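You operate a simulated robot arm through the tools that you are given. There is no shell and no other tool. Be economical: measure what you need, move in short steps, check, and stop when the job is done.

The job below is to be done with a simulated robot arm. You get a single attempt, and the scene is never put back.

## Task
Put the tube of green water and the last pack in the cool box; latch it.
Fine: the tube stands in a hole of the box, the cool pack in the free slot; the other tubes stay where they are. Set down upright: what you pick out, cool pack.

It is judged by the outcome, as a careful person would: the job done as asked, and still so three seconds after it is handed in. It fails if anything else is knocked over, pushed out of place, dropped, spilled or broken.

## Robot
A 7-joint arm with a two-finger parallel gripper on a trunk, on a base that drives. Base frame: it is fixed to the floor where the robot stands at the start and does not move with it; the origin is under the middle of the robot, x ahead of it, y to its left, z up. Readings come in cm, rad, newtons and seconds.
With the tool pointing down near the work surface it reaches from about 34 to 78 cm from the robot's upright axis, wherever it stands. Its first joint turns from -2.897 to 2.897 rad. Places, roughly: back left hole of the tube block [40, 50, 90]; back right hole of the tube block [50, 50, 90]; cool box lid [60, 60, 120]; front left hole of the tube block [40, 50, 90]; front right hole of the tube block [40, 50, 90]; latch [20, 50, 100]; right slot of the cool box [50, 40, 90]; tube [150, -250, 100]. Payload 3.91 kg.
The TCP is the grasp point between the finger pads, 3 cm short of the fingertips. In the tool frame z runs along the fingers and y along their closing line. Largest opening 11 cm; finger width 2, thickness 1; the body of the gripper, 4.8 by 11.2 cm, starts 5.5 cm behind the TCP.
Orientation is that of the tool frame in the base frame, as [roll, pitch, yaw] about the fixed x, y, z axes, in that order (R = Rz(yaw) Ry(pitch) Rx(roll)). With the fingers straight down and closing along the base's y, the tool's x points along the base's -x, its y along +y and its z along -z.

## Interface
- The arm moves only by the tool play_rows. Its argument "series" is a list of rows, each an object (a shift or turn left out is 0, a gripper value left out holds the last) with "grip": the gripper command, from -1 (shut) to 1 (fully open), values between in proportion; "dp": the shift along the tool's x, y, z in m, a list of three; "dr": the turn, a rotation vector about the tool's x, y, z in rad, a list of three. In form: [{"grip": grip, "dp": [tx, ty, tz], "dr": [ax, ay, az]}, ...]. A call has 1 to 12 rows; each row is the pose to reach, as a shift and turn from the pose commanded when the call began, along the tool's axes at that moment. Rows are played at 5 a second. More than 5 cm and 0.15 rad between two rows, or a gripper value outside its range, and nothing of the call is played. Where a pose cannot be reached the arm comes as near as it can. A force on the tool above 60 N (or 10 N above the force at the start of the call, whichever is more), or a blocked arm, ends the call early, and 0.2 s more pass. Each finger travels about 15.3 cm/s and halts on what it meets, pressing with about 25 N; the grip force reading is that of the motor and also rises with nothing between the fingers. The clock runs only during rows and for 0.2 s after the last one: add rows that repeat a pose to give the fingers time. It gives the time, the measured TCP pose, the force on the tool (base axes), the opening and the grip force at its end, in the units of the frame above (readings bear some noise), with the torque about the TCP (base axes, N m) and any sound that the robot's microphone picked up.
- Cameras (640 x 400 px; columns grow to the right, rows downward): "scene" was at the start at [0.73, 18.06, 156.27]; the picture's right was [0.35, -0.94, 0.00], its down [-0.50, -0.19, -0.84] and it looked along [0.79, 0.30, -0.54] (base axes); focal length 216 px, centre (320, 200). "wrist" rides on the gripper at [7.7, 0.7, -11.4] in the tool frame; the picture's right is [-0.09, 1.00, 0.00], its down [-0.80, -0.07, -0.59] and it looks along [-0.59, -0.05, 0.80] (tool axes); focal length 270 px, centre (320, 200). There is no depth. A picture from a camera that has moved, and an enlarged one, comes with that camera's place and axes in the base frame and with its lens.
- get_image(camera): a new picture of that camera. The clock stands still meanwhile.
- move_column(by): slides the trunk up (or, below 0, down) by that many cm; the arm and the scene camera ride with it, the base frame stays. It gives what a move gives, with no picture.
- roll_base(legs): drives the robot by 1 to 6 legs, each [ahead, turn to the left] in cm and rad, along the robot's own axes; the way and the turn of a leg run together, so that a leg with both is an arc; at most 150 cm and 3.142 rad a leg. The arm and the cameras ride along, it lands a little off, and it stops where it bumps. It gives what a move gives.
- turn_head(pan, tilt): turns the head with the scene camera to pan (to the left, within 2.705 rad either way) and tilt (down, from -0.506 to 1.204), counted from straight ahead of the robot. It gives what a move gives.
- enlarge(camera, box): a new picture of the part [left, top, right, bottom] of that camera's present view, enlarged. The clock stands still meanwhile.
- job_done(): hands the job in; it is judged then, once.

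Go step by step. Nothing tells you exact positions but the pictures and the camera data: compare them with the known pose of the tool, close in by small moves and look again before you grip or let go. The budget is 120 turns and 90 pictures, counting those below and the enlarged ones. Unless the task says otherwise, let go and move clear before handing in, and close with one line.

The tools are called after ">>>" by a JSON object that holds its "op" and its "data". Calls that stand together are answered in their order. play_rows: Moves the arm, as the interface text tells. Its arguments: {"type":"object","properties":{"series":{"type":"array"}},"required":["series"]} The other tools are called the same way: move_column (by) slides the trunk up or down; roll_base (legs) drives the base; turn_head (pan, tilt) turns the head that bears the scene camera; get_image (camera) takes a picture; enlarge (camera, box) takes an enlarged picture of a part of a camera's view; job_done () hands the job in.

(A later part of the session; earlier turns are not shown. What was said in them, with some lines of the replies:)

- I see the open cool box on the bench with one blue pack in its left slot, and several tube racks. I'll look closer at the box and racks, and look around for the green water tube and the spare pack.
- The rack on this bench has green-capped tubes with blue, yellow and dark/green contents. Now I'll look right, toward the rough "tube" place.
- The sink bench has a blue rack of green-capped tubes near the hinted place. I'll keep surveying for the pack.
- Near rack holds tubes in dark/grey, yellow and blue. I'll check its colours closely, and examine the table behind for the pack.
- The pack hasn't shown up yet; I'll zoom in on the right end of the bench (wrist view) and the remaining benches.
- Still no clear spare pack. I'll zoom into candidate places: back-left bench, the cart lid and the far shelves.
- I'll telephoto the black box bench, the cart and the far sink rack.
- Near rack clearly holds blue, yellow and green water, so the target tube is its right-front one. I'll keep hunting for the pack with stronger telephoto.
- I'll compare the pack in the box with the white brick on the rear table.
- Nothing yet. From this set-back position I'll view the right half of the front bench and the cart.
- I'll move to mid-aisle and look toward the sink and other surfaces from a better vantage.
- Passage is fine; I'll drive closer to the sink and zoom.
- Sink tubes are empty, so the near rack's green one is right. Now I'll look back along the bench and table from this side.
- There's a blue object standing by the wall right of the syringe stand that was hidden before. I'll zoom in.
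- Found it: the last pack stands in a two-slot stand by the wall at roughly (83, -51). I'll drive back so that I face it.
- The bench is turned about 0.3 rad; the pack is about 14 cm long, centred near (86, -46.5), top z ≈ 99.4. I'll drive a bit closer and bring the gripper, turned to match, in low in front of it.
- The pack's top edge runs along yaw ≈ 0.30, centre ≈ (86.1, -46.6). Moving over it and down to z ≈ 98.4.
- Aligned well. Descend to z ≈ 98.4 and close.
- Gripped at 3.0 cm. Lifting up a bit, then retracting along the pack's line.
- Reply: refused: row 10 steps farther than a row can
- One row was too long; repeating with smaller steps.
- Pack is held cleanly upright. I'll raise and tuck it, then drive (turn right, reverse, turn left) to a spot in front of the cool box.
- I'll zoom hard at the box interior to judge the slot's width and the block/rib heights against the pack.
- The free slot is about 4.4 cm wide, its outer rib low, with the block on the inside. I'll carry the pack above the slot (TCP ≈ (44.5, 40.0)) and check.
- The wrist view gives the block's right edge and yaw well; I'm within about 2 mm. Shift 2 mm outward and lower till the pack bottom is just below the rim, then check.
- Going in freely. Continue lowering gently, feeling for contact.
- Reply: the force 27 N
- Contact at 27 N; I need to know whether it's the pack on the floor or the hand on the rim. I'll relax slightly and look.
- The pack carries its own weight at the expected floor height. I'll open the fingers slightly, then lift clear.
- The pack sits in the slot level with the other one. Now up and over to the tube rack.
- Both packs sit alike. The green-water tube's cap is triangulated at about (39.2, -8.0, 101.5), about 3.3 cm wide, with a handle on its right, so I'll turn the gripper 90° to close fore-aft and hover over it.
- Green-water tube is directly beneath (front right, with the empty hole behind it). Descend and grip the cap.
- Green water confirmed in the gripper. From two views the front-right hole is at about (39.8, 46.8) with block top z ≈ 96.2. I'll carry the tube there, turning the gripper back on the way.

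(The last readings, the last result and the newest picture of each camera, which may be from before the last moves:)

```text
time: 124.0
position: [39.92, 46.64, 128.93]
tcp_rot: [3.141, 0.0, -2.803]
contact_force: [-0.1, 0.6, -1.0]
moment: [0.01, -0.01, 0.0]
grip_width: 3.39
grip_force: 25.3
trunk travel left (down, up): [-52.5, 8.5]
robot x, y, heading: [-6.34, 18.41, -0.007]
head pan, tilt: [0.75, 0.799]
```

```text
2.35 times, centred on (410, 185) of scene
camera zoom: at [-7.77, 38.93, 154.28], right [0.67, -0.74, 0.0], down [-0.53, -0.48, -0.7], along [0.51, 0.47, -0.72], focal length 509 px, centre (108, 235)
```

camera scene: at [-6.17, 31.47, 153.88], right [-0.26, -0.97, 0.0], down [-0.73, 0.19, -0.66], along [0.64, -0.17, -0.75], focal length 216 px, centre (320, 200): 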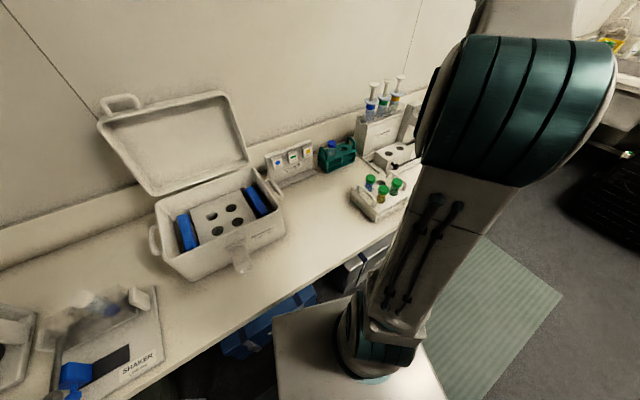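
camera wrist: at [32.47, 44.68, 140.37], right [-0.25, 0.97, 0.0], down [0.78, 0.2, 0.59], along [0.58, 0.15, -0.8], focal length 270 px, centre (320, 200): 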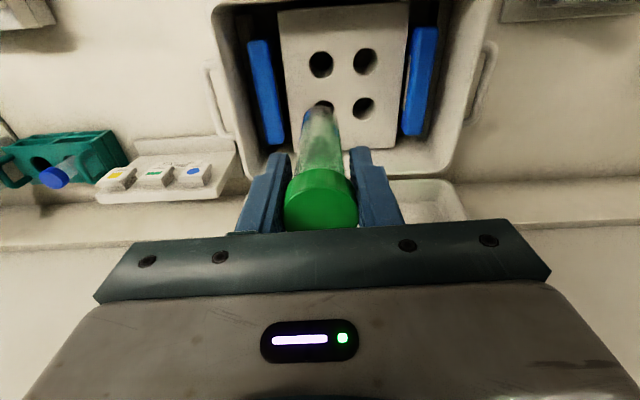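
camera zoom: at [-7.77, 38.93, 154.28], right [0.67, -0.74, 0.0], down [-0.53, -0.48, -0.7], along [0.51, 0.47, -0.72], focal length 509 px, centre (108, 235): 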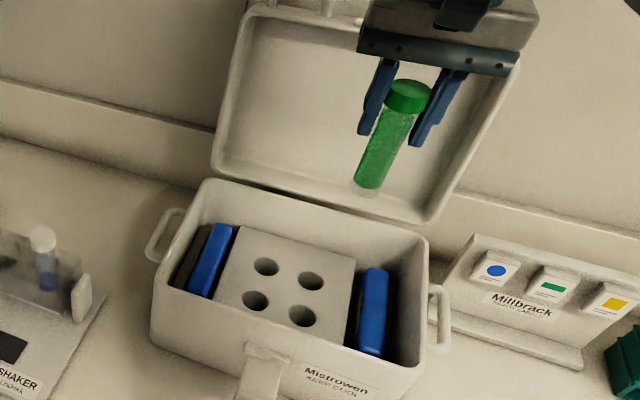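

The wrist view puts the front-right hole at (39.9, 46.65), right under the tube. Lowering to just above the block and checking.

>>> {"op": "play_rows", "data": {"series": [{"grip": -1, "dp": [0, 0, 0.045]}, {"dp": [0, 0, 0.09]}, {"dp": [0, 0, 0.135]}, {"dp": [0, 0, 0.18]}, {"dp": [0, 0, 0.205]}]}}

>>> {"op": "enlarge", "data": {"camera": "scene", "box": [355, 170, 455, 250]}}

>>> {"op": "get_image", "data": {"camera": "wrist"}}

```text
time: 125.2
position: [39.87, 46.68, 108.48]
tcp_rot: [-3.141, 0.0, -2.803]
contact_force: [0.4, 0.0, -1.1]
moment: [0.0, 0.0, 0.04]
grip_width: 3.4
grip_force: 25.1
trunk travel left (down, up): [-52.5, 8.5]
robot x, y, heading: [-6.13, 18.39, -0.011]
head pan, tilt: [0.75, 0.799]
```

```text
5.00 times, centred on (405, 210) of scene
camera zoom: at [-7.75, 38.95, 154.28], right [0.68, -0.74, 0.0], down [-0.53, -0.48, -0.7], along [0.51, 0.47, -0.72], focal length 1082 px, centre (-105, 150)
```

zoom: 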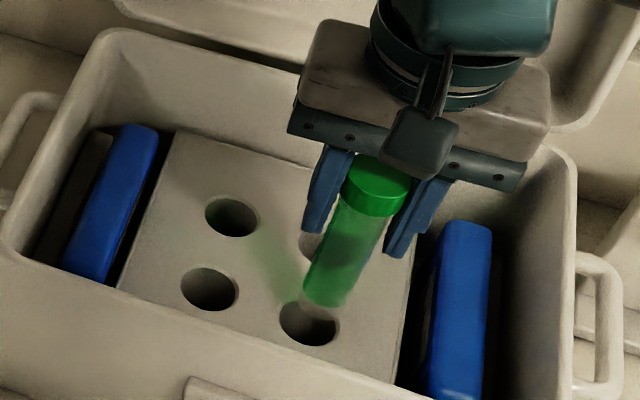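

```text
11 pictures are left
camera wrist: at [32.47, 44.69, 119.87], right [-0.25, 0.97, 0.0], down [0.78, 0.2, 0.59], along [0.58, 0.15, -0.8], focal length 270 px, centre (320, 200)
```

wrist: 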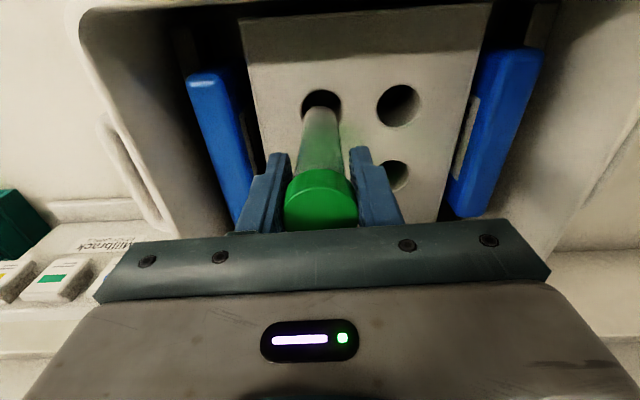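

Well aligned. Lowering into the hole.

>>> {"op": "play_rows", "data": {"series": [{"grip": -1, "dp": [0.001, 0, 0.02]}, {"dp": [0.001, 0, 0.04]}, {"dp": [0.001, 0, 0.06]}, {"dp": [0.001, 0, 0.075]}]}}

```text
time: 126.2
position: [39.82, 46.76, 101.0]
tcp_rot: [-3.141, -0.001, -2.802]
contact_force: [0.1, -0.6, 0.4]
moment: [0.0, -0.01, -0.01]
grip_width: 3.37
grip_force: 24.6
trunk travel left (down, up): [-52.5, 8.5]
robot x, y, heading: [-6.11, 18.39, -0.007]
head pan, tilt: [0.75, 0.799]
```

>>> {"op": "play_rows", "data": {"series": [{"grip": -1, "dp": [0, 0, 0.004]}, {"dp": [0, 0, 0.008]}]}}

```text
time: 126.8
position: [39.84, 46.61, 100.53]
tcp_rot: [-3.141, 0.006, -2.801]
contact_force: [0.4, -0.7, 20.7]
moment: [-0.14, -0.01, 0.0]
grip_width: 3.41
grip_force: 25.3
trunk travel left (down, up): [-52.5, 8.5]
robot x, y, heading: [-6.37, 18.63, -0.005]
head pan, tilt: [0.75, 0.799]
```

Tube bottomed at z ≈ 100.5. Relax, open, and lift away.

>>> {"op": "play_rows", "data": {"series": [{"grip": -1, "dp": [0, 0, -0.003]}, {"grip": -0.25, "dp": [0, 0, -0.003]}, {"grip": -0.15, "dp": [0, 0, -0.003]}, {"dp": [0, 0, -0.003]}]}}

>>> {"op": "play_rows", "data": {"series": [{"grip": -0.15, "dp": [0, 0, -0.02]}, {"dp": [0, 0, -0.05]}, {"dp": [0, 0, -0.09]}, {"dp": [0, 0, -0.13]}, {"dp": [0, 0, -0.17]}, {"dp": [0.04, 0, -0.19]}, {"dp": [0.08, 0, -0.21]}, {"dp": [0.1, 0, -0.24]}]}}

>>> {"op": "get_image", "data": {"camera": "scene"}}

```text
time: 127.8
position: [39.8, 46.71, 100.47]
tcp_rot: [3.141, 0.0, -2.802]
contact_force: [1.1, 0.1, -0.7]
moment: [0.04, -0.02, -0.02]
grip_width: 4.66
grip_force: 0.1
trunk travel left (down, up): [-52.5, 8.5]
robot x, y, heading: [-6.39, 18.56, -0.012]
head pan, tilt: [0.75, 0.799]
```

```text
time: 129.6
position: [30.26, 43.27, 124.49]
tcp_rot: [3.141, 0.0, -2.801]
contact_force: [-0.4, -0.4, 0.9]
moment: [0.01, 0.01, 0.0]
grip_width: 4.68
grip_force: 0.1
trunk travel left (down, up): [-52.5, 8.5]
robot x, y, heading: [-6.16, 18.46, -0.007]
head pan, tilt: [0.75, 0.799]
```

```text
10 pictures are left
camera scene: at [-7.83, 38.91, 154.28], right [0.68, -0.74, 0.0], down [-0.53, -0.48, -0.7], along [0.51, 0.47, -0.72], focal length 216 px, centre (320, 200)
```

scene: 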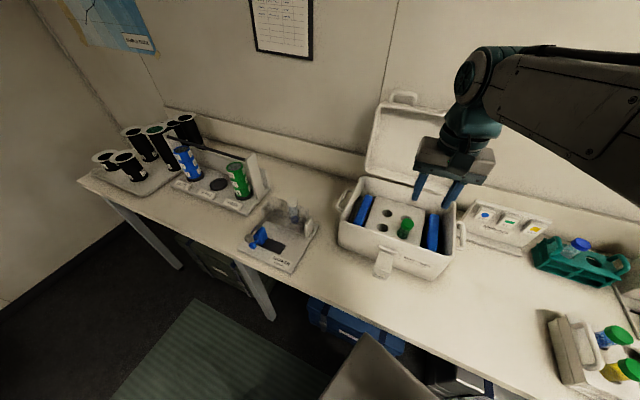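

The tube stands in the hole. Now the lid: its free edge is around (58.5, 57, 127), leaning slightly back. I'll move the base a bit closer for reach and examine the lid's edge and the room behind it.

>>> {"op": "roll_base", "data": {"legs": [[8, 0]]}}

>>> {"op": "enlarge", "data": {"camera": "scene", "box": [330, 60, 500, 190]}}

```text
time: 130.8
position: [46.11, 42.3, 120.07]
tcp_rot: [3.118, -0.057, -2.802]
contact_force: [-1.8, 1.1, 0.8]
moment: [-0.09, -0.05, -0.01]
grip_width: 4.67
grip_force: 0.0
trunk travel left (down, up): [-52.5, 8.5]
robot x, y, heading: [1.75, 18.15, 0.011]
head pan, tilt: [0.75, 0.799]
stopped in leg 1: the robot was blocked; the commanded pose is now the measured one
```

```text
3.08 times, centred on (415, 125) of scene
camera zoom: at [-7.54, 38.4, 154.88], right [0.69, -0.72, 0.03], down [-0.49, -0.49, -0.72], along [0.54, 0.48, -0.69], focal length 666 px, centre (28, 431)
```

zoom: 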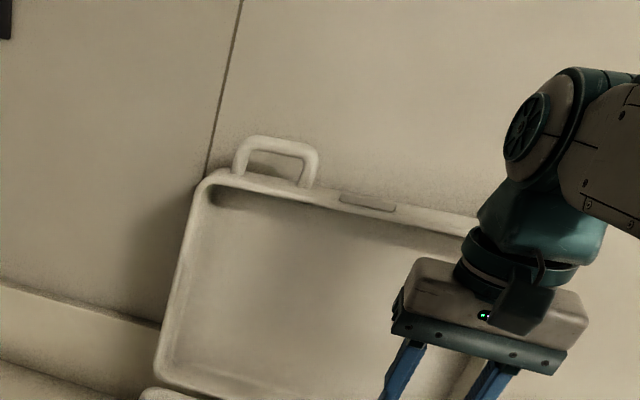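

The base bumped something and is tilting slightly; backing off right away.

>>> {"op": "roll_base", "data": {"legs": [[-8, 0]]}}

>>> {"op": "get_image", "data": {"camera": "scene"}}

```text
time: 131.6
position: [53.19, 41.82, 115.55]
tcp_rot: [3.095, -0.115, -2.807]
contact_force: [-1.7, 1.0, 1.5]
moment: [-0.09, -0.05, 0.01]
grip_width: 4.67
grip_force: 0.1
trunk travel left (down, up): [-52.5, 8.5]
robot x, y, heading: [0.26, 18.17, 0.031]
head pan, tilt: [0.75, 0.799]
stopped in leg 1: the robot was blocked; the commanded pose is now the measured one
```

```text
8 pictures are left
camera scene: at [-6.56, 38.31, 154.68], right [0.7, -0.71, 0.02], down [-0.49, -0.5, -0.71], along [0.52, 0.49, -0.7], focal length 216 px, centre (320, 200)
```

scene: 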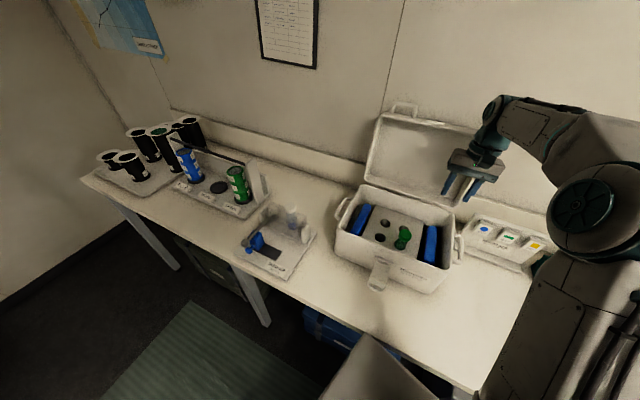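

>>> {"op": "roll_base", "data": {"legs": [[-6, 0]]}}

```text
time: 132.5
position: [47.67, 41.68, 115.56]
tcp_rot: [3.101, -0.117, -2.815]
contact_force: [-0.4, 0.1, 0.1]
moment: [-0.03, -0.07, 0.01]
grip_width: 4.69
grip_force: 0.1
trunk travel left (down, up): [-52.5, 8.5]
robot x, y, heading: [-5.44, 18.51, 0.015]
head pan, tilt: [0.75, 0.799]
```

Freed. I'll straighten and raise the tool, then hover in front of the lid's edge to look.

>>> {"op": "play_rows", "data": {"series": [{"grip": -0.15, "dp": [0, 0, -0.03], "dr": [0.01, -0.03, 0]}, {"dp": [0, 0, -0.06], "dr": [0.02, -0.06, 0]}, {"dp": [0, 0, -0.09], "dr": [0.03, -0.09, 0]}, {"dp": [0, 0, -0.12], "dr": [0.041, -0.117, -0.005]}]}}

```text
time: 133.5
position: [49.23, 41.88, 127.49]
tcp_rot: [-3.141, -0.002, -2.811]
contact_force: [0.3, -0.9, -0.5]
moment: [0.02, -0.01, -0.01]
grip_width: 4.68
grip_force: 0.2
trunk travel left (down, up): [-52.5, 8.5]
robot x, y, heading: [-4.97, 18.03, 0.014]
head pan, tilt: [0.75, 0.799]
```

>>> {"op": "play_rows", "data": {"series": [{"grip": -0.15, "dp": [0.01, 0.03, -0.03]}, {"dp": [0.0, 0.065, -0.06]}, {"dp": [-0.005, 0.1, -0.09]}, {"dp": [-0.007, 0.136, -0.105]}]}}

>>> {"op": "get_image", "data": {"camera": "wrist"}}

```text
time: 134.5
position: [45.51, 50.59, 134.43]
tcp_rot: [3.139, -0.004, -2.81]
contact_force: [0.0, -1.1, -1.1]
moment: [0.03, 0.04, 0.01]
grip_width: 4.65
grip_force: 0.1
out of reach, approached as far as the arm can: row 3, 4
trunk travel left (down, up): [-52.5, 8.5]
robot x, y, heading: [-5.19, 18.43, 0.01]
head pan, tilt: [0.75, 0.799]
```

```text
7 pictures are left
camera wrist: at [38.13, 48.73, 145.94], right [-0.24, 0.97, 0.0], down [0.78, 0.19, 0.59], along [0.57, 0.14, -0.81], focal length 270 px, centre (320, 200)
```

wrist: 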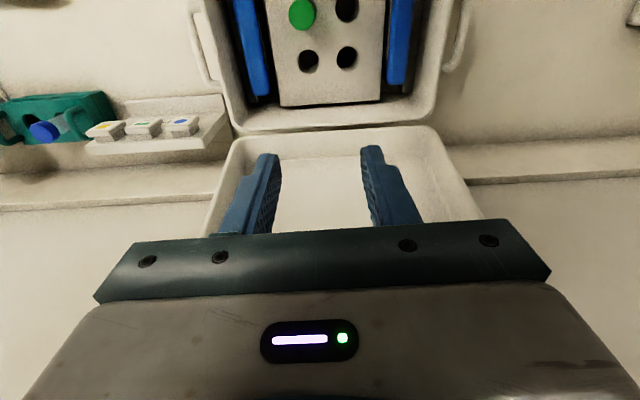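

The lid has a carry-type handle loop on its free edge (left of the catch), which I can pinch and swing down. I need more height and a stance square to the box, so I'll raise the trunk, tuck the arm, and reposition.

>>> {"op": "move_column", "data": {"by": 8.3}}

>>> {"op": "play_rows", "data": {"series": [{"grip": -0.15, "dp": [0.02, -0.035, 0]}, {"dp": [0.04, -0.07, 0]}, {"dp": [0.06, -0.105, 0]}, {"dp": [0.08, -0.14, 0]}]}}

>>> {"op": "roll_base", "data": {"legs": [[-8, 0], [0, -1.25], [-20, 0], [0, 1.57], [7, 0]]}}

>>> {"op": "turn_head", "data": {"pan": 0.1, "tilt": 0.7}}

>>> {"op": "get_image", "data": {"camera": "scene"}}

```text
time: 135.7
position: [45.52, 50.57, 142.84]
tcp_rot: [3.14, 0.0, -2.811]
contact_force: [0.1, -0.8, 0.5]
moment: [-0.02, 0.0, 0.02]
grip_width: 4.68
grip_force: 0.0
trunk travel left (down, up): [-60.8, 0.2]
robot x, y, heading: [-5.16, 18.18, 0.013]
head pan, tilt: [0.75, 0.799]
```

```text
time: 136.7
position: [42.33, 34.65, 142.91]
tcp_rot: [3.14, -0.003, -2.811]
contact_force: [-0.5, -0.2, 0.4]
moment: [0.0, -0.03, -0.01]
grip_width: 4.68
grip_force: 0.1
trunk travel left (down, up): [-60.8, 0.2]
robot x, y, heading: [-5.38, 18.21, 0.013]
head pan, tilt: [0.75, 0.799]
```

```text
time: 146.5
position: [27.19, 69.72, 142.85]
tcp_rot: [3.14, -0.004, -2.489]
contact_force: [0.8, -0.1, -0.5]
moment: [-0.02, 0.01, -0.02]
grip_width: 4.68
grip_force: 0.0
trunk travel left (down, up): [-60.8, 0.2]
robot x, y, heading: [-13.01, 39.11, 0.336]
head pan, tilt: [0.75, 0.799]
```

```text
time: 147.6
position: [27.16, 69.81, 142.95]
tcp_rot: [3.141, -0.001, -2.489]
contact_force: [-0.2, -0.5, 0.6]
moment: [-0.05, 0.04, 0.01]
grip_width: 4.67
grip_force: 0.2
trunk travel left (down, up): [-60.8, 0.2]
robot x, y, heading: [-12.68, 39.28, 0.332]
head pan, tilt: [0.099, 0.7]
```

```text
6 pictures are left
camera scene: at [-17.33, 54.42, 163.41], right [0.42, -0.91, 0.0], down [-0.58, -0.27, -0.76], along [0.69, 0.32, -0.64], focal length 216 px, centre (320, 200)
```

scene: 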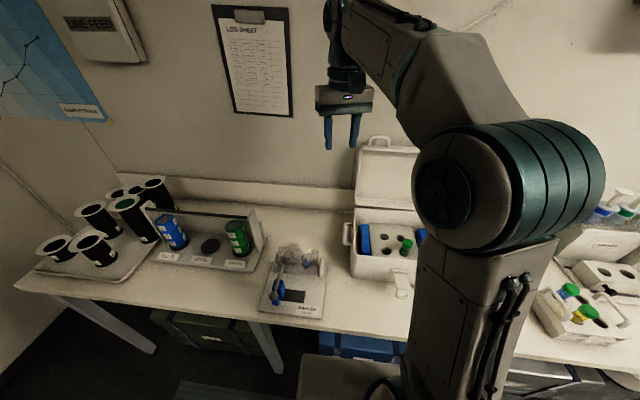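

Everything else still stands. The lid handle's bar triangulates to about (60, 66.5, 128.5). I'll turn the gripper to close fore-aft and hover in front of it, then tilt the fingers forward for reach.

>>> {"op": "play_rows", "data": {"series": [{"grip": -0.15, "dp": [-0.0036, -0.017, 0.003], "dr": [0, 0, -0.139]}, {"dp": [-0.007, -0.034, 0.006], "dr": [0, 0, -0.278]}, {"dp": [-0.0107, -0.051, 0.01], "dr": [0, 0, -0.417]}, {"dp": [-0.0142, -0.068, 0.013], "dr": [0, 0, -0.556]}, {"dp": [-0.0178, -0.085, 0.017], "dr": [0, 0, -0.695]}, {"dp": [-0.021, -0.102, 0.02], "dr": [0, 0, -0.834]}, {"dp": [-0.025, -0.119, 0.023], "dr": [0, 0, -0.973]}, {"dp": [-0.028, -0.136, 0.027], "dr": [0, 0, -1.112]}, {"dp": [-0.032, -0.153, 0.03], "dr": [0, 0, -1.25]}]}}

```text
time: 149.6
position: [38.96, 59.67, 139.79]
tcp_rot: [3.139, 0.0, -1.236]
contact_force: [-0.4, -0.8, 0.7]
moment: [0.0, 0.03, 0.02]
grip_width: 4.66
grip_force: 0.1
trunk travel left (down, up): [-60.8, 0.2]
robot x, y, heading: [-13.0, 39.36, 0.333]
head pan, tilt: [0.099, 0.7]
```

>>> {"op": "play_rows", "data": {"series": [{"grip": -0.42, "dp": [0, -0.038, 0.014], "dr": [0.13, 0, 0]}, {"dp": [0, -0.076, 0.028], "dr": [0.26, 0, 0]}, {"dp": [0, -0.113, 0.043], "dr": [0.39, 0, 0]}, {"dp": [0, -0.151, 0.057], "dr": [0.52, 0, 0]}, {"dp": [0, -0.189, 0.071], "dr": [0.65, 0, 0]}]}}

>>> {"op": "enlarge", "data": {"camera": "scene", "box": [320, 80, 480, 200]}}

```text
time: 150.8
position: [56.82, 65.68, 132.75]
tcp_rot: [-2.492, -0.001, -1.24]
contact_force: [-0.3, -0.5, -0.1]
moment: [0.02, 0.01, -0.02]
grip_width: 3.21
grip_force: 0.0
trunk travel left (down, up): [-60.8, 0.2]
robot x, y, heading: [-12.65, 39.32, 0.333]
head pan, tilt: [0.099, 0.7]
```

```text
3.33 times, centred on (400, 140) of scene
camera zoom: at [-17.22, 54.44, 163.41], right [0.42, -0.91, 0.0], down [-0.59, -0.27, -0.76], along [0.69, 0.32, -0.64], focal length 721 px, centre (53, 400)
```

zoom: 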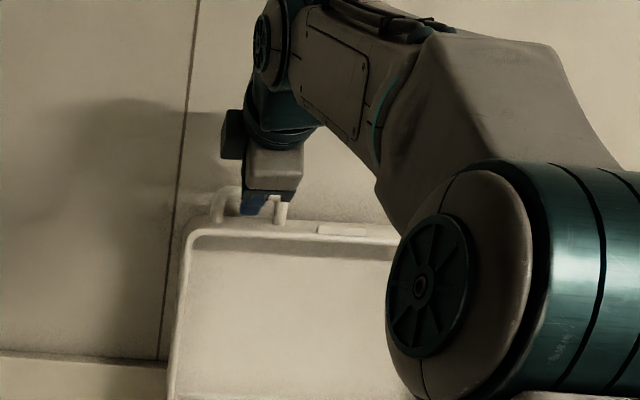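

Fingers face the handle, a bit right of its middle. Shift left 1.2 cm, slightly up, and advance to straddle the bar.

>>> {"op": "play_rows", "data": {"series": [{"grip": -0.42, "dp": [-0.012, -0.0036, 0]}, {"dp": [-0.012, -0.0036, 0.012]}, {"dp": [-0.012, -0.0036, 0.025]}, {"dp": [-0.012, -0.0036, 0.038]}]}}

>>> {"op": "play_rows", "data": {"series": [{"grip": -0.6}, {"grip": -1}, {"grip": -1}, {"grip": -1}]}}

```text
time: 151.8
position: [58.04, 67.33, 131.13]
tcp_rot: [-2.477, 0.001, -1.239]
contact_force: [-23.6, -8.3, 39.6]
moment: [-0.34, 1.01, 0.05]
grip_width: 2.99
grip_force: 0.0
trunk travel left (down, up): [-60.8, 0.2]
robot x, y, heading: [-13.04, 39.06, 0.333]
head pan, tilt: [0.099, 0.7]
```

```text
time: 152.8
position: [57.85, 67.21, 130.53]
tcp_rot: [-2.487, 0.0, -1.24]
contact_force: [-40.5, -15.4, 22.5]
moment: [0.09, 0.2, 0.23]
grip_width: 1.44
grip_force: 44.9
trunk travel left (down, up): [-60.8, 0.2]
robot x, y, heading: [-12.93, 39.17, 0.332]
head pan, tilt: [0.099, 0.7]
```

Closed at 1.4 cm — most likely on the bar. I'll pull gently toward me and watch force and width.

>>> {"op": "play_rows", "data": {"series": [{"grip": -1, "dp": [0, 0.009, -0.013]}, {"dp": [0, 0.018, -0.026]}, {"dp": [0, 0.018, -0.026]}]}}

>>> {"op": "enlarge", "data": {"camera": "scene", "box": [320, 80, 480, 200]}}

```text
time: 153.6
position: [56.29, 66.64, 131.1]
tcp_rot: [-2.487, 0.002, -1.24]
contact_force: [14.3, 6.4, 15.3]
moment: [1.25, -2.88, -0.78]
grip_width: 1.38
grip_force: 44.7
trunk travel left (down, up): [-60.8, 0.2]
robot x, y, heading: [-12.86, 39.52, 0.334]
head pan, tilt: [0.099, 0.7]
```

```text
3.33 times, centred on (400, 140) of scene
camera zoom: at [-17.21, 54.47, 163.41], right [0.42, -0.91, 0.0], down [-0.59, -0.27, -0.76], along [0.69, 0.32, -0.64], focal length 721 px, centre (53, 400)
```

zoom: 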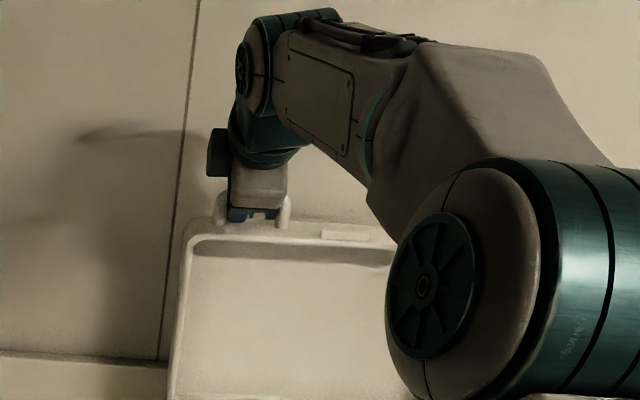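

The lid follows, but the clamp resists rotation. I'll loosen to a cage around the bar and swing along the hinge arc up to just past vertical.

>>> {"op": "play_rows", "data": {"series": [{"grip": -0.6}, {"grip": -0.6}, {"dp": [0, 0.0148, -0.0168]}, {"dp": [0, 0.0296, -0.0336]}, {"dp": [0, 0.0468, -0.048]}, {"dp": [0, 0.0639, -0.0621]}]}}

```text
time: 154.9
position: [50.91, 64.94, 131.77]
tcp_rot: [-2.483, 0.007, -1.241]
contact_force: [40.1, 11.7, -3.9]
moment: [5.25, -10.64, -0.77]
grip_width: 1.37
grip_force: 0.0
trunk travel left (down, up): [-60.8, 0.2]
robot x, y, heading: [-13.06, 39.37, 0.329]
head pan, tilt: [0.099, 0.7]
```

The torque shows the inserted finger locks rotation relative to the lid. The lid is nearly vertical; I'll rotate the tool along with it (tilting further forward) to relieve the strain.

>>> {"op": "play_rows", "data": {"series": [{"grip": -0.6, "dp": [0, 0, 0], "dr": [0.1, 0, 0]}, {"dp": [0, 0, 0], "dr": [0.2, 0, 0]}, {"dp": [0, 0, 0], "dr": [0.25, 0, 0]}]}}

```text
time: 155.3
position: [41.86, 62.13, 134.05]
tcp_rot: [-2.365, 0.0, -1.248]
contact_force: [1.6, 0.6, -0.2]
moment: [-0.04, 0.09, -0.02]
grip_width: 2.22
grip_force: 0.1
trunk travel left (down, up): [-60.8, 0.2]
robot x, y, heading: [-12.77, 39.42, 0.333]
head pan, tilt: [0.099, 0.7]
stopped in row 1: the arm was blocked; the commanded pose is now the measured one
```

The tool came free. I need to see where the lid is.

>>> {"op": "get_image", "data": {"camera": "scene"}}

```text
3 pictures are left
camera scene: at [-13.15, 56.07, 163.76], right [0.42, -0.91, 0.0], down [-0.6, -0.28, -0.75], along [0.68, 0.31, -0.66], focal length 216 px, centre (320, 200)
```

scene: 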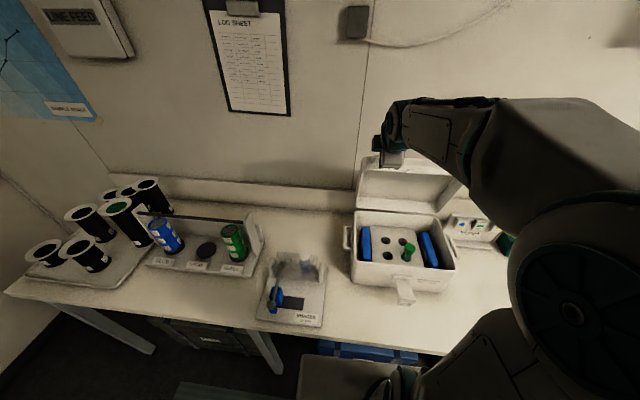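

The lid fell back open; everything else is intact. New plan: open the gripper wide and straddle the lid's own edge (right of the loop) so one finger hooks behind it and the other cages it in front. First, settle and read the pose.

>>> {"op": "play_rows", "data": {"series": [{"grip": -0.6, "dp": [0, 0, -0.02]}, {"dp": [0, 0, -0.04]}, {"grip": 0.45, "dp": [0, 0, -0.04]}]}}

```text
time: 156.1
position: [39.38, 61.3, 137.27]
tcp_rot: [-2.366, 0.003, -1.242]
contact_force: [-2.1, -1.4, -0.2]
moment: [0.06, -0.13, -0.02]
grip_width: 7.96
grip_force: 0.0
trunk travel left (down, up): [-60.8, 0.2]
robot x, y, heading: [-13.05, 39.24, 0.336]
head pan, tilt: [0.099, 0.7]
```

>>> {"op": "play_rows", "data": {"series": [{"grip": 0.45, "dp": [0.039, -0.009, 0.009], "dr": [-0.03, 0, 0]}, {"dp": [0.078, -0.018, 0.018], "dr": [-0.06, 0, 0]}, {"dp": [0.116, -0.027, 0.026], "dr": [-0.1, 0, 0]}, {"dp": [0.155, -0.0357, 0.035], "dr": [-0.126, 0, 0]}, {"dp": [0.155, -0.0394, 0.072], "dr": [-0.126, 0, 0]}, {"dp": [0.155, -0.043, 0.108], "dr": [-0.126, 0, 0]}, {"dp": [0.155, -0.0467, 0.145], "dr": [-0.126, 0, 0]}]}}

```text
time: 157.7
position: [58.33, 51.24, 129.56]
tcp_rot: [-2.503, 0.003, -1.243]
contact_force: [0.2, 0.4, 0.8]
moment: [0.0, 0.02, -0.01]
grip_width: 7.97
grip_force: 0.1
trunk travel left (down, up): [-60.8, 0.2]
robot x, y, heading: [-12.86, 39.21, 0.333]
head pan, tilt: [0.099, 0.7]
```

>>> {"op": "play_rows", "data": {"series": [{"grip": 0.45, "dp": [0, 0, 0.015]}, {"dp": [0, 0, 0.03]}]}}

>>> {"op": "play_rows", "data": {"series": [{"grip": 0.45, "dp": [0, 0, 0.007]}, {"dp": [0, 0, 0.014]}]}}

```text
time: 158.3
position: [59.93, 51.86, 127.24]
tcp_rot: [-2.498, 0.003, -1.241]
contact_force: [-0.2, 0.3, -0.2]
moment: [0.05, 0.01, -0.01]
grip_width: 7.98
grip_force: 0.1
trunk travel left (down, up): [-60.8, 0.2]
robot x, y, heading: [-12.65, 39.4, 0.335]
head pan, tilt: [0.099, 0.7]
```

```text
time: 158.9
position: [60.75, 52.0, 126.24]
tcp_rot: [-2.501, 0.004, -1.244]
contact_force: [0.6, 0.1, -0.6]
moment: [0.03, 0.02, 0.0]
grip_width: 7.99
grip_force: 0.1
trunk travel left (down, up): [-60.8, 0.2]
robot x, y, heading: [-12.72, 38.87, 0.331]
head pan, tilt: [0.099, 0.7]
```

No contact; the straddle seems clear. Pull gently toward me to see if the finger hooks the lid.

>>> {"op": "play_rows", "data": {"series": [{"grip": 0.45, "dp": [0, 0.012, -0.009]}, {"dp": [0, 0.024, -0.018]}, {"dp": [0, 0.024, -0.018]}]}}

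```text
time: 159.7
position: [57.77, 51.11, 125.97]
tcp_rot: [-2.503, 0.003, -1.242]
contact_force: [1.1, 0.7, 0.2]
moment: [0.0, 0.01, 0.02]
grip_width: 8.07
grip_force: 1.0
trunk travel left (down, up): [-60.8, 0.2]
robot x, y, heading: [-12.85, 39.57, 0.328]
head pan, tilt: [0.099, 0.7]
```

>>> {"op": "play_rows", "data": {"series": [{"grip": 0.45, "dp": [0, 0.0142, -0.0152]}, {"dp": [0, 0.0284, -0.0305]}, {"dp": [0, 0.045, -0.0435]}, {"dp": [0, 0.0615, -0.0565]}]}}

>>> {"op": "enlarge", "data": {"camera": "scene", "box": [310, 90, 510, 310]}}

```text
time: 160.7
position: [49.94, 48.4, 126.93]
tcp_rot: [-2.498, 0.002, -1.243]
contact_force: [0.3, -0.1, 0.5]
moment: [0.02, -0.03, 0.02]
grip_width: 7.97
grip_force: 0.1
trunk travel left (down, up): [-60.8, 0.2]
robot x, y, heading: [-12.66, 39.07, 0.333]
head pan, tilt: [0.099, 0.7]
```

```text
1.82 times, centred on (410, 200) of scene
camera zoom: at [-17.38, 54.4, 163.41], right [0.42, -0.91, 0.0], down [-0.58, -0.27, -0.77], along [0.7, 0.32, -0.64], focal length 393 px, centre (156, 200)
```

zoom: 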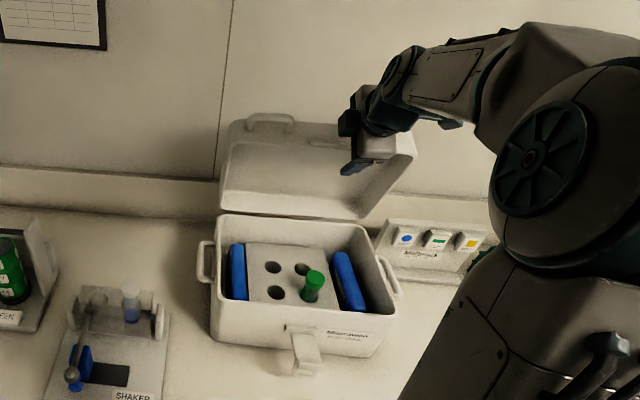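

The lid is now about vertical with the finger hooked behind it. I'll continue past vertical so it comes to rest on the front finger, and lower along the arc.

>>> {"op": "play_rows", "data": {"series": [{"grip": 0.45, "dp": [0, 0.0167, -0.0112]}, {"dp": [0, 0.0333, -0.0223]}, {"dp": [0, 0.0517, -0.031]}, {"dp": [0, 0.0701, -0.0397]}, {"dp": [0, 0.0701, -0.0397]}]}}

>>> {"op": "play_rows", "data": {"series": [{"grip": 0.45, "dp": [0, 0.0176, -0.0032]}, {"dp": [0, 0.0352, -0.0063]}, {"dp": [0, 0.054, -0.0078]}, {"dp": [0, 0.0729, -0.0093]}, {"dp": [0, 0.0729, -0.0093]}]}}

```text
time: 161.9
position: [42.49, 45.75, 125.91]
tcp_rot: [-2.5, 0.003, -1.242]
contact_force: [-1.2, 0.0, 0.0]
moment: [0.0, 0.01, 0.0]
grip_width: 8.04
grip_force: 1.0
trunk travel left (down, up): [-60.8, 0.2]
robot x, y, heading: [-12.74, 39.0, 0.333]
head pan, tilt: [0.099, 0.7]
```

```text
time: 163.1
position: [36.36, 43.85, 122.39]
tcp_rot: [-2.5, 0.002, -1.243]
contact_force: [0.6, -0.2, -0.3]
moment: [0.01, 0.0, -0.01]
grip_width: 7.96
grip_force: 0.0
trunk travel left (down, up): [-60.8, 0.2]
robot x, y, heading: [-13.02, 38.81, 0.333]
head pan, tilt: [0.099, 0.7]
```

>>> {"op": "enlarge", "data": {"camera": "scene", "box": [330, 110, 450, 310]}}

```text
2.00 times, centred on (390, 210) of scene
camera zoom: at [-17.29, 54.41, 163.41], right [0.42, -0.91, 0.0], down [-0.59, -0.27, -0.76], along [0.69, 0.32, -0.64], focal length 433 px, centre (180, 180)
```

zoom: 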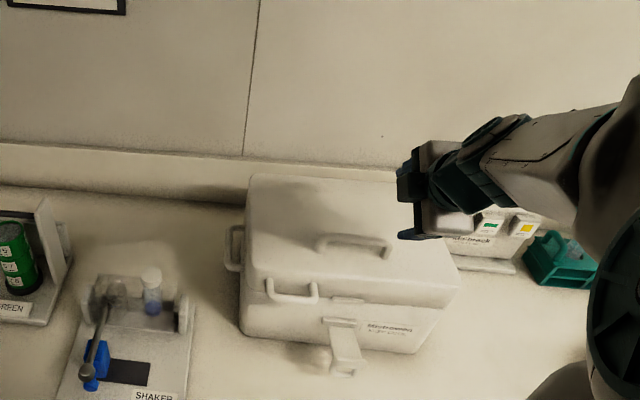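

The lid is closed. The latch flap sticks out nearly horizontally at the front centre (hinge ≈ fwd 44, z 97.6; about 8.7 cm long). I'll back off the base for room, then use closed, forward-tilted fingers to lift it up and press it on.

>>> {"op": "roll_base", "data": {"legs": [[-25, 0]]}}

>>> {"op": "play_rows", "data": {"series": [{"grip": 0, "dp": [-0.01, 0, -0.01], "dr": [0.05, 0, 0]}, {"grip": -1, "dp": [-0.02, 0, -0.02], "dr": [0.1, 0, 0]}, {"dp": [-0.03, 0, -0.02], "dr": [0.15, 0, 0]}, {"dp": [-0.045, 0, -0.02], "dr": [0.2, 0, 0]}, {"dp": [-0.045, 0, -0.02], "dr": [0.26, 0, 0]}, {"dp": [-0.045, 0, -0.02], "dr": [0.26, 0, 0]}]}}

```text
time: 165.0
position: [12.72, 35.62, 122.44]
tcp_rot: [-2.498, 0.004, -1.241]
contact_force: [-0.7, 0.1, 0.1]
moment: [0.03, -0.03, 0.04]
grip_width: 7.99
grip_force: 0.0
trunk travel left (down, up): [-60.8, 0.2]
robot x, y, heading: [-36.72, 31.76, 0.332]
head pan, tilt: [0.099, 0.7]
```

```text
time: 166.4
position: [10.17, 39.54, 123.96]
tcp_rot: [-2.242, 0.001, -1.245]
contact_force: [-0.6, 0.5, 0.4]
moment: [-0.02, -0.03, 0.01]
grip_width: 0.0
grip_force: 24.7
trunk travel left (down, up): [-60.8, 0.2]
robot x, y, heading: [-36.73, 31.19, 0.336]
head pan, tilt: [0.099, 0.7]
```

>>> {"op": "play_rows", "data": {"series": [{"grip": -1, "dp": [0, 0.0255, 0.0329]}, {"dp": [0, 0.0511, 0.0657]}, {"dp": [0, 0.0766, 0.0986]}, {"dp": [0, 0.1021, 0.1314]}, {"dp": [0, 0.1276, 0.1643]}, {"dp": [0, 0.1532, 0.1971]}, {"dp": [0, 0.1787, 0.23]}]}}

>>> {"op": "get_image", "data": {"camera": "wrist"}}

```text
time: 168.0
position: [16.8, 41.71, 95.68]
tcp_rot: [-2.242, 0.002, -1.244]
contact_force: [0.8, 0.1, 0.6]
moment: [-0.02, -0.02, -0.01]
grip_width: 0.0
grip_force: 25.1
trunk travel left (down, up): [-60.8, 0.2]
robot x, y, heading: [-36.5, 30.72, 0.332]
head pan, tilt: [0.099, 0.7]
```

```text
0 pictures are left
camera wrist: at [10.54, 31.42, 102.07], right [-0.61, -0.12, -0.78], down [-0.66, 0.62, 0.43], along [0.44, 0.77, -0.46], focal length 270 px, centre (320, 200)
```

wrist: 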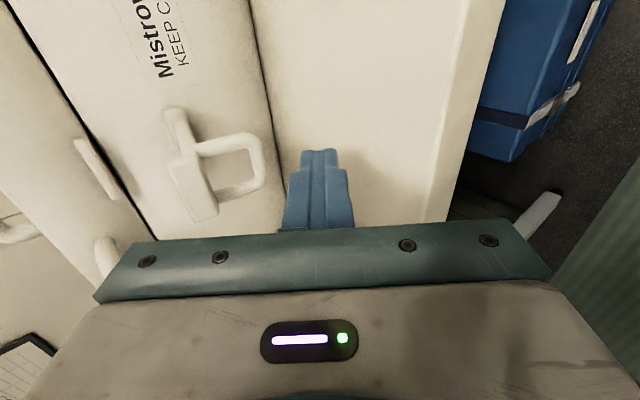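

The side view confirms: ring end ≈ (fwd 34, z 96.2), hinge ≈ z 98, catch on the lid ≈ z 104.7, all on my finger's line. That was the last picture, so I'll go on by force and sound: slide under the flap.

>>> {"op": "play_rows", "data": {"series": [{"grip": -1, "dp": [0, -0.011, 0.0137]}, {"dp": [0, -0.0218, 0.0274]}, {"dp": [0, -0.0335, 0.0366]}, {"dp": [0, -0.0453, 0.0458]}]}}

```text
time: 169.0
position: [21.84, 43.48, 95.39]
tcp_rot: [-2.272, 0.012, -1.243]
contact_force: [-4.4, -0.1, -2.7]
moment: [-0.05, 0.04, 0.06]
grip_width: 0.0
grip_force: 25.3
trunk travel left (down, up): [-60.8, 0.2]
robot x, y, heading: [-36.45, 31.16, 0.33]
head pan, tilt: [0.099, 0.7]
stopped in row 4: the force on the tool passed its limit (the readings are from after the stop); the commanded pose is now the measured one
```

Contact with the flap. I'll try lifting straight up slowly from here and read the force.

>>> {"op": "play_rows", "data": {"series": [{"grip": -1, "dp": [0, -0.004, -0.003]}, {"dp": [0, -0.008, -0.006]}]}}

```text
time: 169.6
position: [21.32, 43.36, 96.32]
tcp_rot: [-2.273, 0.013, -1.243]
contact_force: [-22.0, -7.2, -7.2]
moment: [-0.09, 0.1, 0.16]
grip_width: 0.0
grip_force: 24.8
trunk travel left (down, up): [-60.8, 0.2]
robot x, y, heading: [-36.56, 30.83, 0.331]
head pan, tilt: [0.099, 0.7]
```

The ring end rests on my finger about 3 cm from the tip, and needs lifting rather than pushing. I'll ease back slightly and raise along its arc.

>>> {"op": "play_rows", "data": {"series": [{"grip": -1, "dp": [0, -0.001, -0.0159]}, {"dp": [0, -0.012, -0.024]}, {"dp": [0, -0.0229, -0.0318]}, {"dp": [0, -0.037, -0.0365]}, {"dp": [0, -0.0506, -0.0408]}]}}

```text
time: 170.8
position: [21.87, 43.5, 103.07]
tcp_rot: [-2.267, 0.012, -1.243]
contact_force: [-0.1, 0.0, -1.2]
moment: [0.0, 0.01, -0.01]
grip_width: 0.01
grip_force: 24.9
trunk travel left (down, up): [-60.8, 0.2]
robot x, y, heading: [-36.39, 31.09, 0.329]
head pan, tilt: [0.099, 0.7]
```

>>> {"op": "play_rows", "data": {"series": [{"grip": -1, "dp": [0, -0.0266, -0.0118]}, {"dp": [0, -0.041, -0.006]}, {"dp": [0, -0.0554, -0.0007]}, {"dp": [0, -0.0645, 0.006]}]}}

```text
time: 171.5
position: [22.99, 43.9, 105.52]
tcp_rot: [-2.307, 0.024, -1.241]
contact_force: [-10.7, -3.7, -6.4]
moment: [-0.14, 0.27, 0.1]
grip_width: 0.0
grip_force: 25.5
trunk travel left (down, up): [-60.8, 0.2]
robot x, y, heading: [-36.98, 30.9, 0.332]
head pan, tilt: [0.099, 0.7]
stopped in row 3: the force on the tool passed its limit (the readings are from after the stop); the commanded pose is now the measured one
```

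Possibly just hit at speed. I'll proceed in very small slow steps along the arc, reading the force.

>>> {"op": "play_rows", "data": {"series": [{"grip": -1, "dp": [0, -0.002, -0.002]}, {"dp": [0, -0.004, -0.004]}, {"dp": [0, -0.006, -0.005]}, {"dp": [0, -0.008, -0.006]}, {"dp": [0, -0.01, -0.007]}, {"dp": [0, -0.012, -0.008]}]}}

```text
time: 172.4
position: [22.64, 43.91, 105.82]
tcp_rot: [-2.322, 0.03, -1.241]
contact_force: [-3.1, -2.3, -8.8]
moment: [-0.19, 0.26, -0.01]
grip_width: 0.0
grip_force: 25.0
trunk travel left (down, up): [-60.8, 0.2]
robot x, y, heading: [-36.54, 30.89, 0.325]
head pan, tilt: [0.099, 0.7]
stopped in row 4: the force on the tool passed its limit (the readings are from after the stop); the commanded pose is now the measured one
```

I suspect the flap has a down-turned ring, so I pushed its outer face and then slipped off. Better: pinch the flap by its sides (closing sideways), so it can pivot freely in the pads. First retreat and reorient.

>>> {"op": "play_rows", "data": {"series": [{"grip": -1, "dp": [0, 0.0241, -0.0185]}, {"dp": [0, 0.0446, -0.0405]}, {"dp": [0, 0.0326, -0.0789], "dr": [-0.14, 0, 0]}, {"dp": [0, 0.0034, -0.1062], "dr": [-0.28, 0, 0]}, {"dp": [0, -0.0258, -0.1335], "dr": [-0.42, 0, 0]}, {"dp": [0, -0.0258, -0.1335], "dr": [-0.56, 0, 0]}, {"dp": [0, -0.0258, -0.1335], "dr": [-0.69, 0, 0]}, {"dp": [0, -0.0258, -0.1335], "dr": [-0.82, 0, 0]}]}}

```text
time: 174.2
position: [15.47, 40.85, 117.03]
tcp_rot: [-3.138, 0.03, -1.24]
contact_force: [0.3, -0.1, -0.5]
moment: [0.02, -0.01, -0.02]
grip_width: 0.0
grip_force: 24.9
trunk travel left (down, up): [-60.8, 0.2]
robot x, y, heading: [-36.96, 31.19, 0.325]
head pan, tilt: [0.099, 0.7]
```

>>> {"op": "play_rows", "data": {"series": [{"grip": 0.1, "dr": [0, 0.03, 0]}, {"dr": [0, 0.03, 0]}]}}

>>> {"op": "play_rows", "data": {"series": [{"grip": 0.1, "dr": [0, 0, 0.143]}, {"dr": [0, 0, 0.286]}, {"dr": [0, 0, 0.429]}, {"dr": [0, 0, 0.572]}, {"dr": [0, 0, 0.715]}, {"dr": [0, 0, 0.858]}, {"dr": [0, 0, 1.0]}, {"dr": [0, 0, 1.143]}, {"dr": [0, 0, 1.286]}, {"dr": [0, 0, 1.429]}, {"dr": [0, 0, 1.57]}]}}

```text
time: 174.8
position: [15.2, 40.93, 116.9]
tcp_rot: [-3.138, -0.001, -1.239]
contact_force: [-0.3, 0.2, 0.4]
moment: [-0.01, 0.02, -0.01]
grip_width: 6.08
grip_force: 0.0
trunk travel left (down, up): [-60.8, 0.2]
robot x, y, heading: [-36.76, 30.73, 0.33]
head pan, tilt: [0.099, 0.7]
```

```text
time: 177.2
position: [15.24, 40.92, 116.86]
tcp_rot: [-3.141, 0.004, -2.813]
contact_force: [-0.5, -0.2, -0.8]
moment: [0.01, 0.01, -0.03]
grip_width: 6.06
grip_force: 0.0
trunk travel left (down, up): [-60.8, 0.2]
robot x, y, heading: [-36.7, 31.43, 0.328]
head pan, tilt: [0.099, 0.7]
```

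>>> {"op": "play_rows", "data": {"series": [{"grip": 0.1, "dp": [-0.04, 0.003, 0.02]}, {"dp": [-0.083, 0.003, 0.04]}, {"dp": [-0.083, 0.003, 0.08]}, {"dp": [-0.083, 0.003, 0.12]}, {"dp": [-0.083, 0.003, 0.15]}, {"dp": [-0.083, 0.003, 0.17]}, {"dp": [-0.083, 0.003, 0.182]}, {"dp": [-0.083, 0.003, 0.194]}]}}

>>> {"op": "play_rows", "data": {"series": [{"grip": -0.2}, {"grip": -0.6}, {"grip": -1}, {"grip": -1}]}}

```text
time: 179.0
position: [22.48, 43.73, 98.88]
tcp_rot: [-3.136, 0.011, -2.809]
contact_force: [-30.6, -12.9, 36.0]
moment: [1.4, -2.41, 0.34]
grip_width: 6.07
grip_force: 0.0
trunk travel left (down, up): [-60.8, 0.2]
robot x, y, heading: [-37.02, 31.14, 0.325]
head pan, tilt: [0.099, 0.7]
stopped in row 8: the force on the tool passed its limit (the readings are from after the stop); the commanded pose is now the measured one
```

```text
time: 179.6
position: [22.31, 43.71, 98.93]
tcp_rot: [-3.137, 0.01, -2.808]
contact_force: [-26.7, -13.5, 32.5]
moment: [1.34, -2.21, 0.3]
grip_width: 2.21
grip_force: 0.0
trunk travel left (down, up): [-60.8, 0.2]
robot x, y, heading: [-36.82, 30.98, 0.322]
head pan, tilt: [0.099, 0.7]
stopped in row 2: the force on the tool passed its limit (the readings are from after the stop); the commanded pose is now the measured one
```

The fingers closed past 3.3 cm without meeting the flap, and the force direction shows the flap is already raised to about 45°, staying up. So I'll back off and push its end toward the box with vertical closed fingers.

>>> {"op": "play_rows", "data": {"series": [{"grip": -1, "dp": [0.02, 0, -0.002]}, {"dp": [0.04, 0, -0.002]}, {"dp": [0.07, 0, -0.02]}, {"dp": [0.07, 0, -0.05]}, {"dp": [0.07, 0, -0.075]}, {"dp": [0.07, 0, -0.075]}]}}

```text
time: 181.0
position: [16.14, 41.7, 105.77]
tcp_rot: [-3.138, 0.005, -2.808]
contact_force: [1.1, -0.3, -0.3]
moment: [0.04, -0.01, 0.02]
grip_width: 0.0
grip_force: 25.0
trunk travel left (down, up): [-60.8, 0.2]
robot x, y, heading: [-36.51, 30.84, 0.327]
head pan, tilt: [0.099, 0.7]
```

>>> {"op": "play_rows", "data": {"series": [{"grip": -1, "dp": [-0.02, 0, 0]}, {"dp": [-0.035, 0, 0]}, {"dp": [-0.045, 0, 0]}, {"dp": [-0.053, 0, 0]}, {"dp": [-0.06, 0, 0]}, {"dp": [-0.066, 0, 0]}, {"dp": [-0.072, 0, 0]}, {"dp": [-0.078, 0, 0]}, {"dp": [-0.084, 0, 0]}, {"dp": [-0.09, 0, 0]}]}}

```text
time: 183.2
position: [24.45, 44.36, 105.78]
tcp_rot: [-3.138, 0.0, -2.809]
contact_force: [-23.2, -6.0, -4.6]
moment: [0.05, 0.34, 0.03]
grip_width: 0.0
grip_force: 24.9
trunk travel left (down, up): [-60.8, 0.2]
robot x, y, heading: [-36.95, 31.24, 0.324]
head pan, tilt: [0.099, 0.7]
```

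Contact at z ≈ 104.7 with 24 N. Push a bit more, slowly.

>>> {"op": "play_rows", "data": {"series": [{"grip": -1, "dp": [-0.004, 0, 0]}, {"dp": [-0.008, 0, 0]}, {"dp": [-0.012, 0, 0]}, {"dp": [-0.016, 0, 0]}]}}

```text
time: 183.8
position: [24.3, 44.46, 105.76]
tcp_rot: [-3.136, -0.017, -2.809]
contact_force: [-25.9, -8.1, 4.9]
moment: [-0.18, 0.16, 0.07]
grip_width: 0.01
grip_force: 24.8
trunk travel left (down, up): [-60.8, 0.2]
robot x, y, heading: [-36.69, 30.91, 0.323]
head pan, tilt: [0.099, 0.7]
stopped in row 3: the force on the tool passed its limit (the readings are from after the stop); the commanded pose is now the measured one
```

A solid stop. To tell flap from lid, I'll probe the lid front 5 cm to the right of the latch.

>>> {"op": "play_rows", "data": {"series": [{"grip": -1, "dp": [0.02, 0, 0]}, {"dp": [0.03, -0.03, 0]}, {"dp": [0.03, -0.05, 0]}, {"dp": [0.02, -0.05, 0]}, {"dp": [0.01, -0.05, 0]}, {"dp": [0.004, -0.05, 0]}, {"dp": [-0.002, -0.05, 0]}, {"dp": [-0.008, -0.05, 0]}, {"dp": [-0.014, -0.05, 0]}, {"dp": [-0.02, -0.05, 0]}]}}

```text
time: 186.0
position: [28.5, 40.58, 105.47]
tcp_rot: [-3.139, -0.014, -2.808]
contact_force: [-0.3, 0.2, -0.8]
moment: [0.01, 0.0, -0.01]
grip_width: 0.0
grip_force: 25.5
trunk travel left (down, up): [-60.8, 0.2]
robot x, y, heading: [-36.58, 30.9, 0.319]
head pan, tilt: [0.099, 0.7]
```

>>> {"op": "play_rows", "data": {"series": [{"grip": -1, "dp": [-0.004, 0, 0]}, {"dp": [-0.008, 0, 0]}, {"dp": [-0.012, 0, 0]}, {"dp": [-0.016, 0, 0]}, {"dp": [-0.02, 0, 0]}, {"dp": [-0.024, 0, 0]}, {"dp": [-0.028, 0, 0]}, {"dp": [-0.032, 0, 0]}]}}

```text
time: 187.8
position: [31.23, 41.43, 105.64]
tcp_rot: [-3.138, -0.014, -2.809]
contact_force: [-16.5, -4.9, 2.0]
moment: [0.18, -0.72, -0.24]
grip_width: 0.0
grip_force: 25.1
trunk travel left (down, up): [-60.8, 0.2]
robot x, y, heading: [-36.86, 31.21, 0.32]
head pan, tilt: [0.099, 0.7]
```

The probe shows the lid front at ~44 while a rigid point sticks out to ~38 at z 104.8 — that fits the flap being up with its ring tab sticking outward. To verify it's latched, I'll test-lift the lid gently by its top handle.

>>> {"op": "play_rows", "data": {"series": [{"grip": -1, "dp": [0.03, 0, 0]}, {"grip": 0.4, "dp": [0.03, 0.02, -0.04]}, {"grip": 1, "dp": [0.02, 0.04, -0.08]}, {"dp": [0, 0.059, -0.12]}, {"dp": [-0.025, 0.059, -0.15]}, {"dp": [-0.052, 0.059, -0.15]}, {"dp": [-0.052, 0.059, -0.12]}, {"dp": [-0.052, 0.059, -0.1]}]}}

>>> {"op": "play_rows", "data": {"series": [{"grip": 1, "dp": [0, 0, 0.006]}, {"dp": [0, 0, 0.012]}, {"dp": [0, 0, 0.018]}, {"dp": [0, 0, 0.024]}, {"dp": [0, 0, 0.03]}]}}

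```text
time: 189.6
position: [34.5, 48.69, 115.96]
tcp_rot: [-3.136, -0.005, -2.813]
contact_force: [6.1, -6.7, 22.9]
moment: [-1.25, -0.7, -0.16]
grip_width: 11.02
grip_force: 0.5
trunk travel left (down, up): [-60.8, 0.2]
robot x, y, heading: [-36.65, 30.66, 0.322]
head pan, tilt: [0.099, 0.7]
```

```text
time: 190.0
position: [34.47, 48.62, 115.9]
tcp_rot: [-3.133, 0.005, -2.815]
contact_force: [-2.5, -4.1, 18.3]
moment: [-1.37, 0.07, -0.26]
grip_width: 11.01
grip_force: 0.2
trunk travel left (down, up): [-60.8, 0.2]
robot x, y, heading: [-36.88, 30.87, 0.322]
head pan, tilt: [0.099, 0.7]
stopped in row 2: the force on the tool passed its limit (the readings are from after the stop); the commanded pose is now the measured one
```

The handle is about 10 cm wide, too wide to pinch end-to-end, so I'll turn 90° and pinch the bar itself.

>>> {"op": "play_rows", "data": {"series": [{"grip": 1, "dp": [0, 0, -0.04]}, {"grip": 0.2, "dp": [0, 0, -0.06], "dr": [0, 0, -0.14]}, {"dp": [0, 0, -0.06], "dr": [0, 0, -0.28]}, {"dp": [0, 0, -0.06], "dr": [0, 0, -0.42]}, {"dp": [0, 0, -0.06], "dr": [0, 0, -0.56]}, {"dp": [0, 0, -0.06], "dr": [0, 0, -0.7]}, {"dp": [0, 0, -0.06], "dr": [0, 0, -0.85]}, {"dp": [0, 0, -0.06], "dr": [0, 0, -1.0]}, {"dp": [0, 0, -0.06], "dr": [0, 0, -1.14]}, {"dp": [0, 0, -0.06], "dr": [0, 0, -1.28]}, {"dp": [0, 0, -0.06], "dr": [0, 0, -1.43]}, {"dp": [0, 0, -0.06], "dr": [0, 0, -1.57]}]}}

>>> {"op": "play_rows", "data": {"series": [{"grip": 0.2, "dp": [0, 0, 0.03]}, {"dp": [0, 0, 0.05]}, {"dp": [0, 0, 0.058]}, {"dp": [0, 0, 0.066]}, {"dp": [0, 0, 0.072]}]}}

```text
time: 192.6
position: [34.76, 48.86, 121.38]
tcp_rot: [-3.14, -0.01, -1.24]
contact_force: [0.2, -0.1, -0.3]
moment: [0.02, 0.01, -0.04]
grip_width: 6.59
grip_force: 0.0
trunk travel left (down, up): [-60.8, 0.2]
robot x, y, heading: [-36.86, 31.06, 0.316]
head pan, tilt: [0.099, 0.7]
```

```text
time: 193.8
position: [34.74, 48.64, 114.3]
tcp_rot: [3.141, -0.008, -1.245]
contact_force: [-0.2, -0.4, -1.0]
moment: [0.02, 0.03, -0.03]
grip_width: 6.6
grip_force: 0.0
trunk travel left (down, up): [-60.8, 0.2]
robot x, y, heading: [-36.52, 30.8, 0.322]
head pan, tilt: [0.099, 0.7]
```

>>> {"op": "play_rows", "data": {"series": [{"grip": -0.3}, {"grip": -0.7}, {"grip": -1}, {"grip": -1}]}}

```text
time: 194.8
position: [35.0, 48.86, 114.33]
tcp_rot: [-3.139, -0.007, -1.245]
contact_force: [24.2, 8.0, 12.2]
moment: [0.07, -0.36, -0.76]
grip_width: 1.37
grip_force: 44.8
trunk travel left (down, up): [-60.8, 0.2]
robot x, y, heading: [-36.72, 30.68, 0.322]
head pan, tilt: [0.099, 0.7]
```

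Bar gripped. Gentle lift test.

>>> {"op": "play_rows", "data": {"series": [{"grip": -1, "dp": [0, 0, -0.003]}, {"dp": [0, 0, -0.006]}, {"dp": [0, 0, -0.009]}]}}

```text
time: 195.6
position: [35.22, 48.8, 114.43]
tcp_rot: [3.132, -0.009, -1.242]
contact_force: [13.0, 4.8, -33.9]
moment: [0.08, -0.1, -0.79]
grip_width: 1.37
grip_force: 44.6
trunk travel left (down, up): [-60.8, 0.2]
robot x, y, heading: [-36.88, 31.21, 0.321]
head pan, tilt: [0.099, 0.7]
```

A 46 N upward pull moves the lid only 1 mm: it is latched. Relax, release, and move clear.

>>> {"op": "play_rows", "data": {"series": [{"grip": -1, "dp": [0, 0, 0.009]}, {"grip": -0.3, "dp": [0, 0, 0.009]}, {"grip": 0.1, "dp": [0, 0, 0.009]}, {"grip": 0.2, "dp": [0, 0, 0.009]}, {"dp": [0, 0, -0.03]}, {"dp": [0, 0, -0.07]}, {"dp": [0, 0, -0.11]}, {"dp": [0, 0, -0.15]}, {"dp": [0, 0.04, -0.17]}, {"dp": [0, 0.08, -0.19]}, {"dp": [0, 0.12, -0.2]}]}}

```text
time: 198.0
position: [23.26, 44.97, 135.21]
tcp_rot: [-3.139, -0.008, -1.245]
contact_force: [-0.6, -0.2, 0.5]
moment: [0.03, -0.06, 0.0]
grip_width: 6.57
grip_force: 0.1
out of reach, approached as far as the arm can: row 7, 8
trunk travel left (down, up): [-60.8, 0.2]
robot x, y, heading: [-36.8, 31.03, 0.321]
head pan, tilt: [0.099, 0.7]
```

The gripper is clear. The tube and the pack are in the cool box, and the lid is shut and held by the latch. I'm handing the job in.

>>> {"op": "job_done", "data": {}}

```text
The job is handed in.
```

The green-water tube stands in the box's front-right hole, the last cool pack is upright in the free slot, and the lid is closed and latched. I had no pictures left after the last latch moves, so I checked the latch by pulling up on the lid handle: it gave only 1 mm at about 46 N. Earlier the base bumped something under the bench and backed off. Later pictures showed nothing knocked over, but I did not check whether the box under the bench had shifted.
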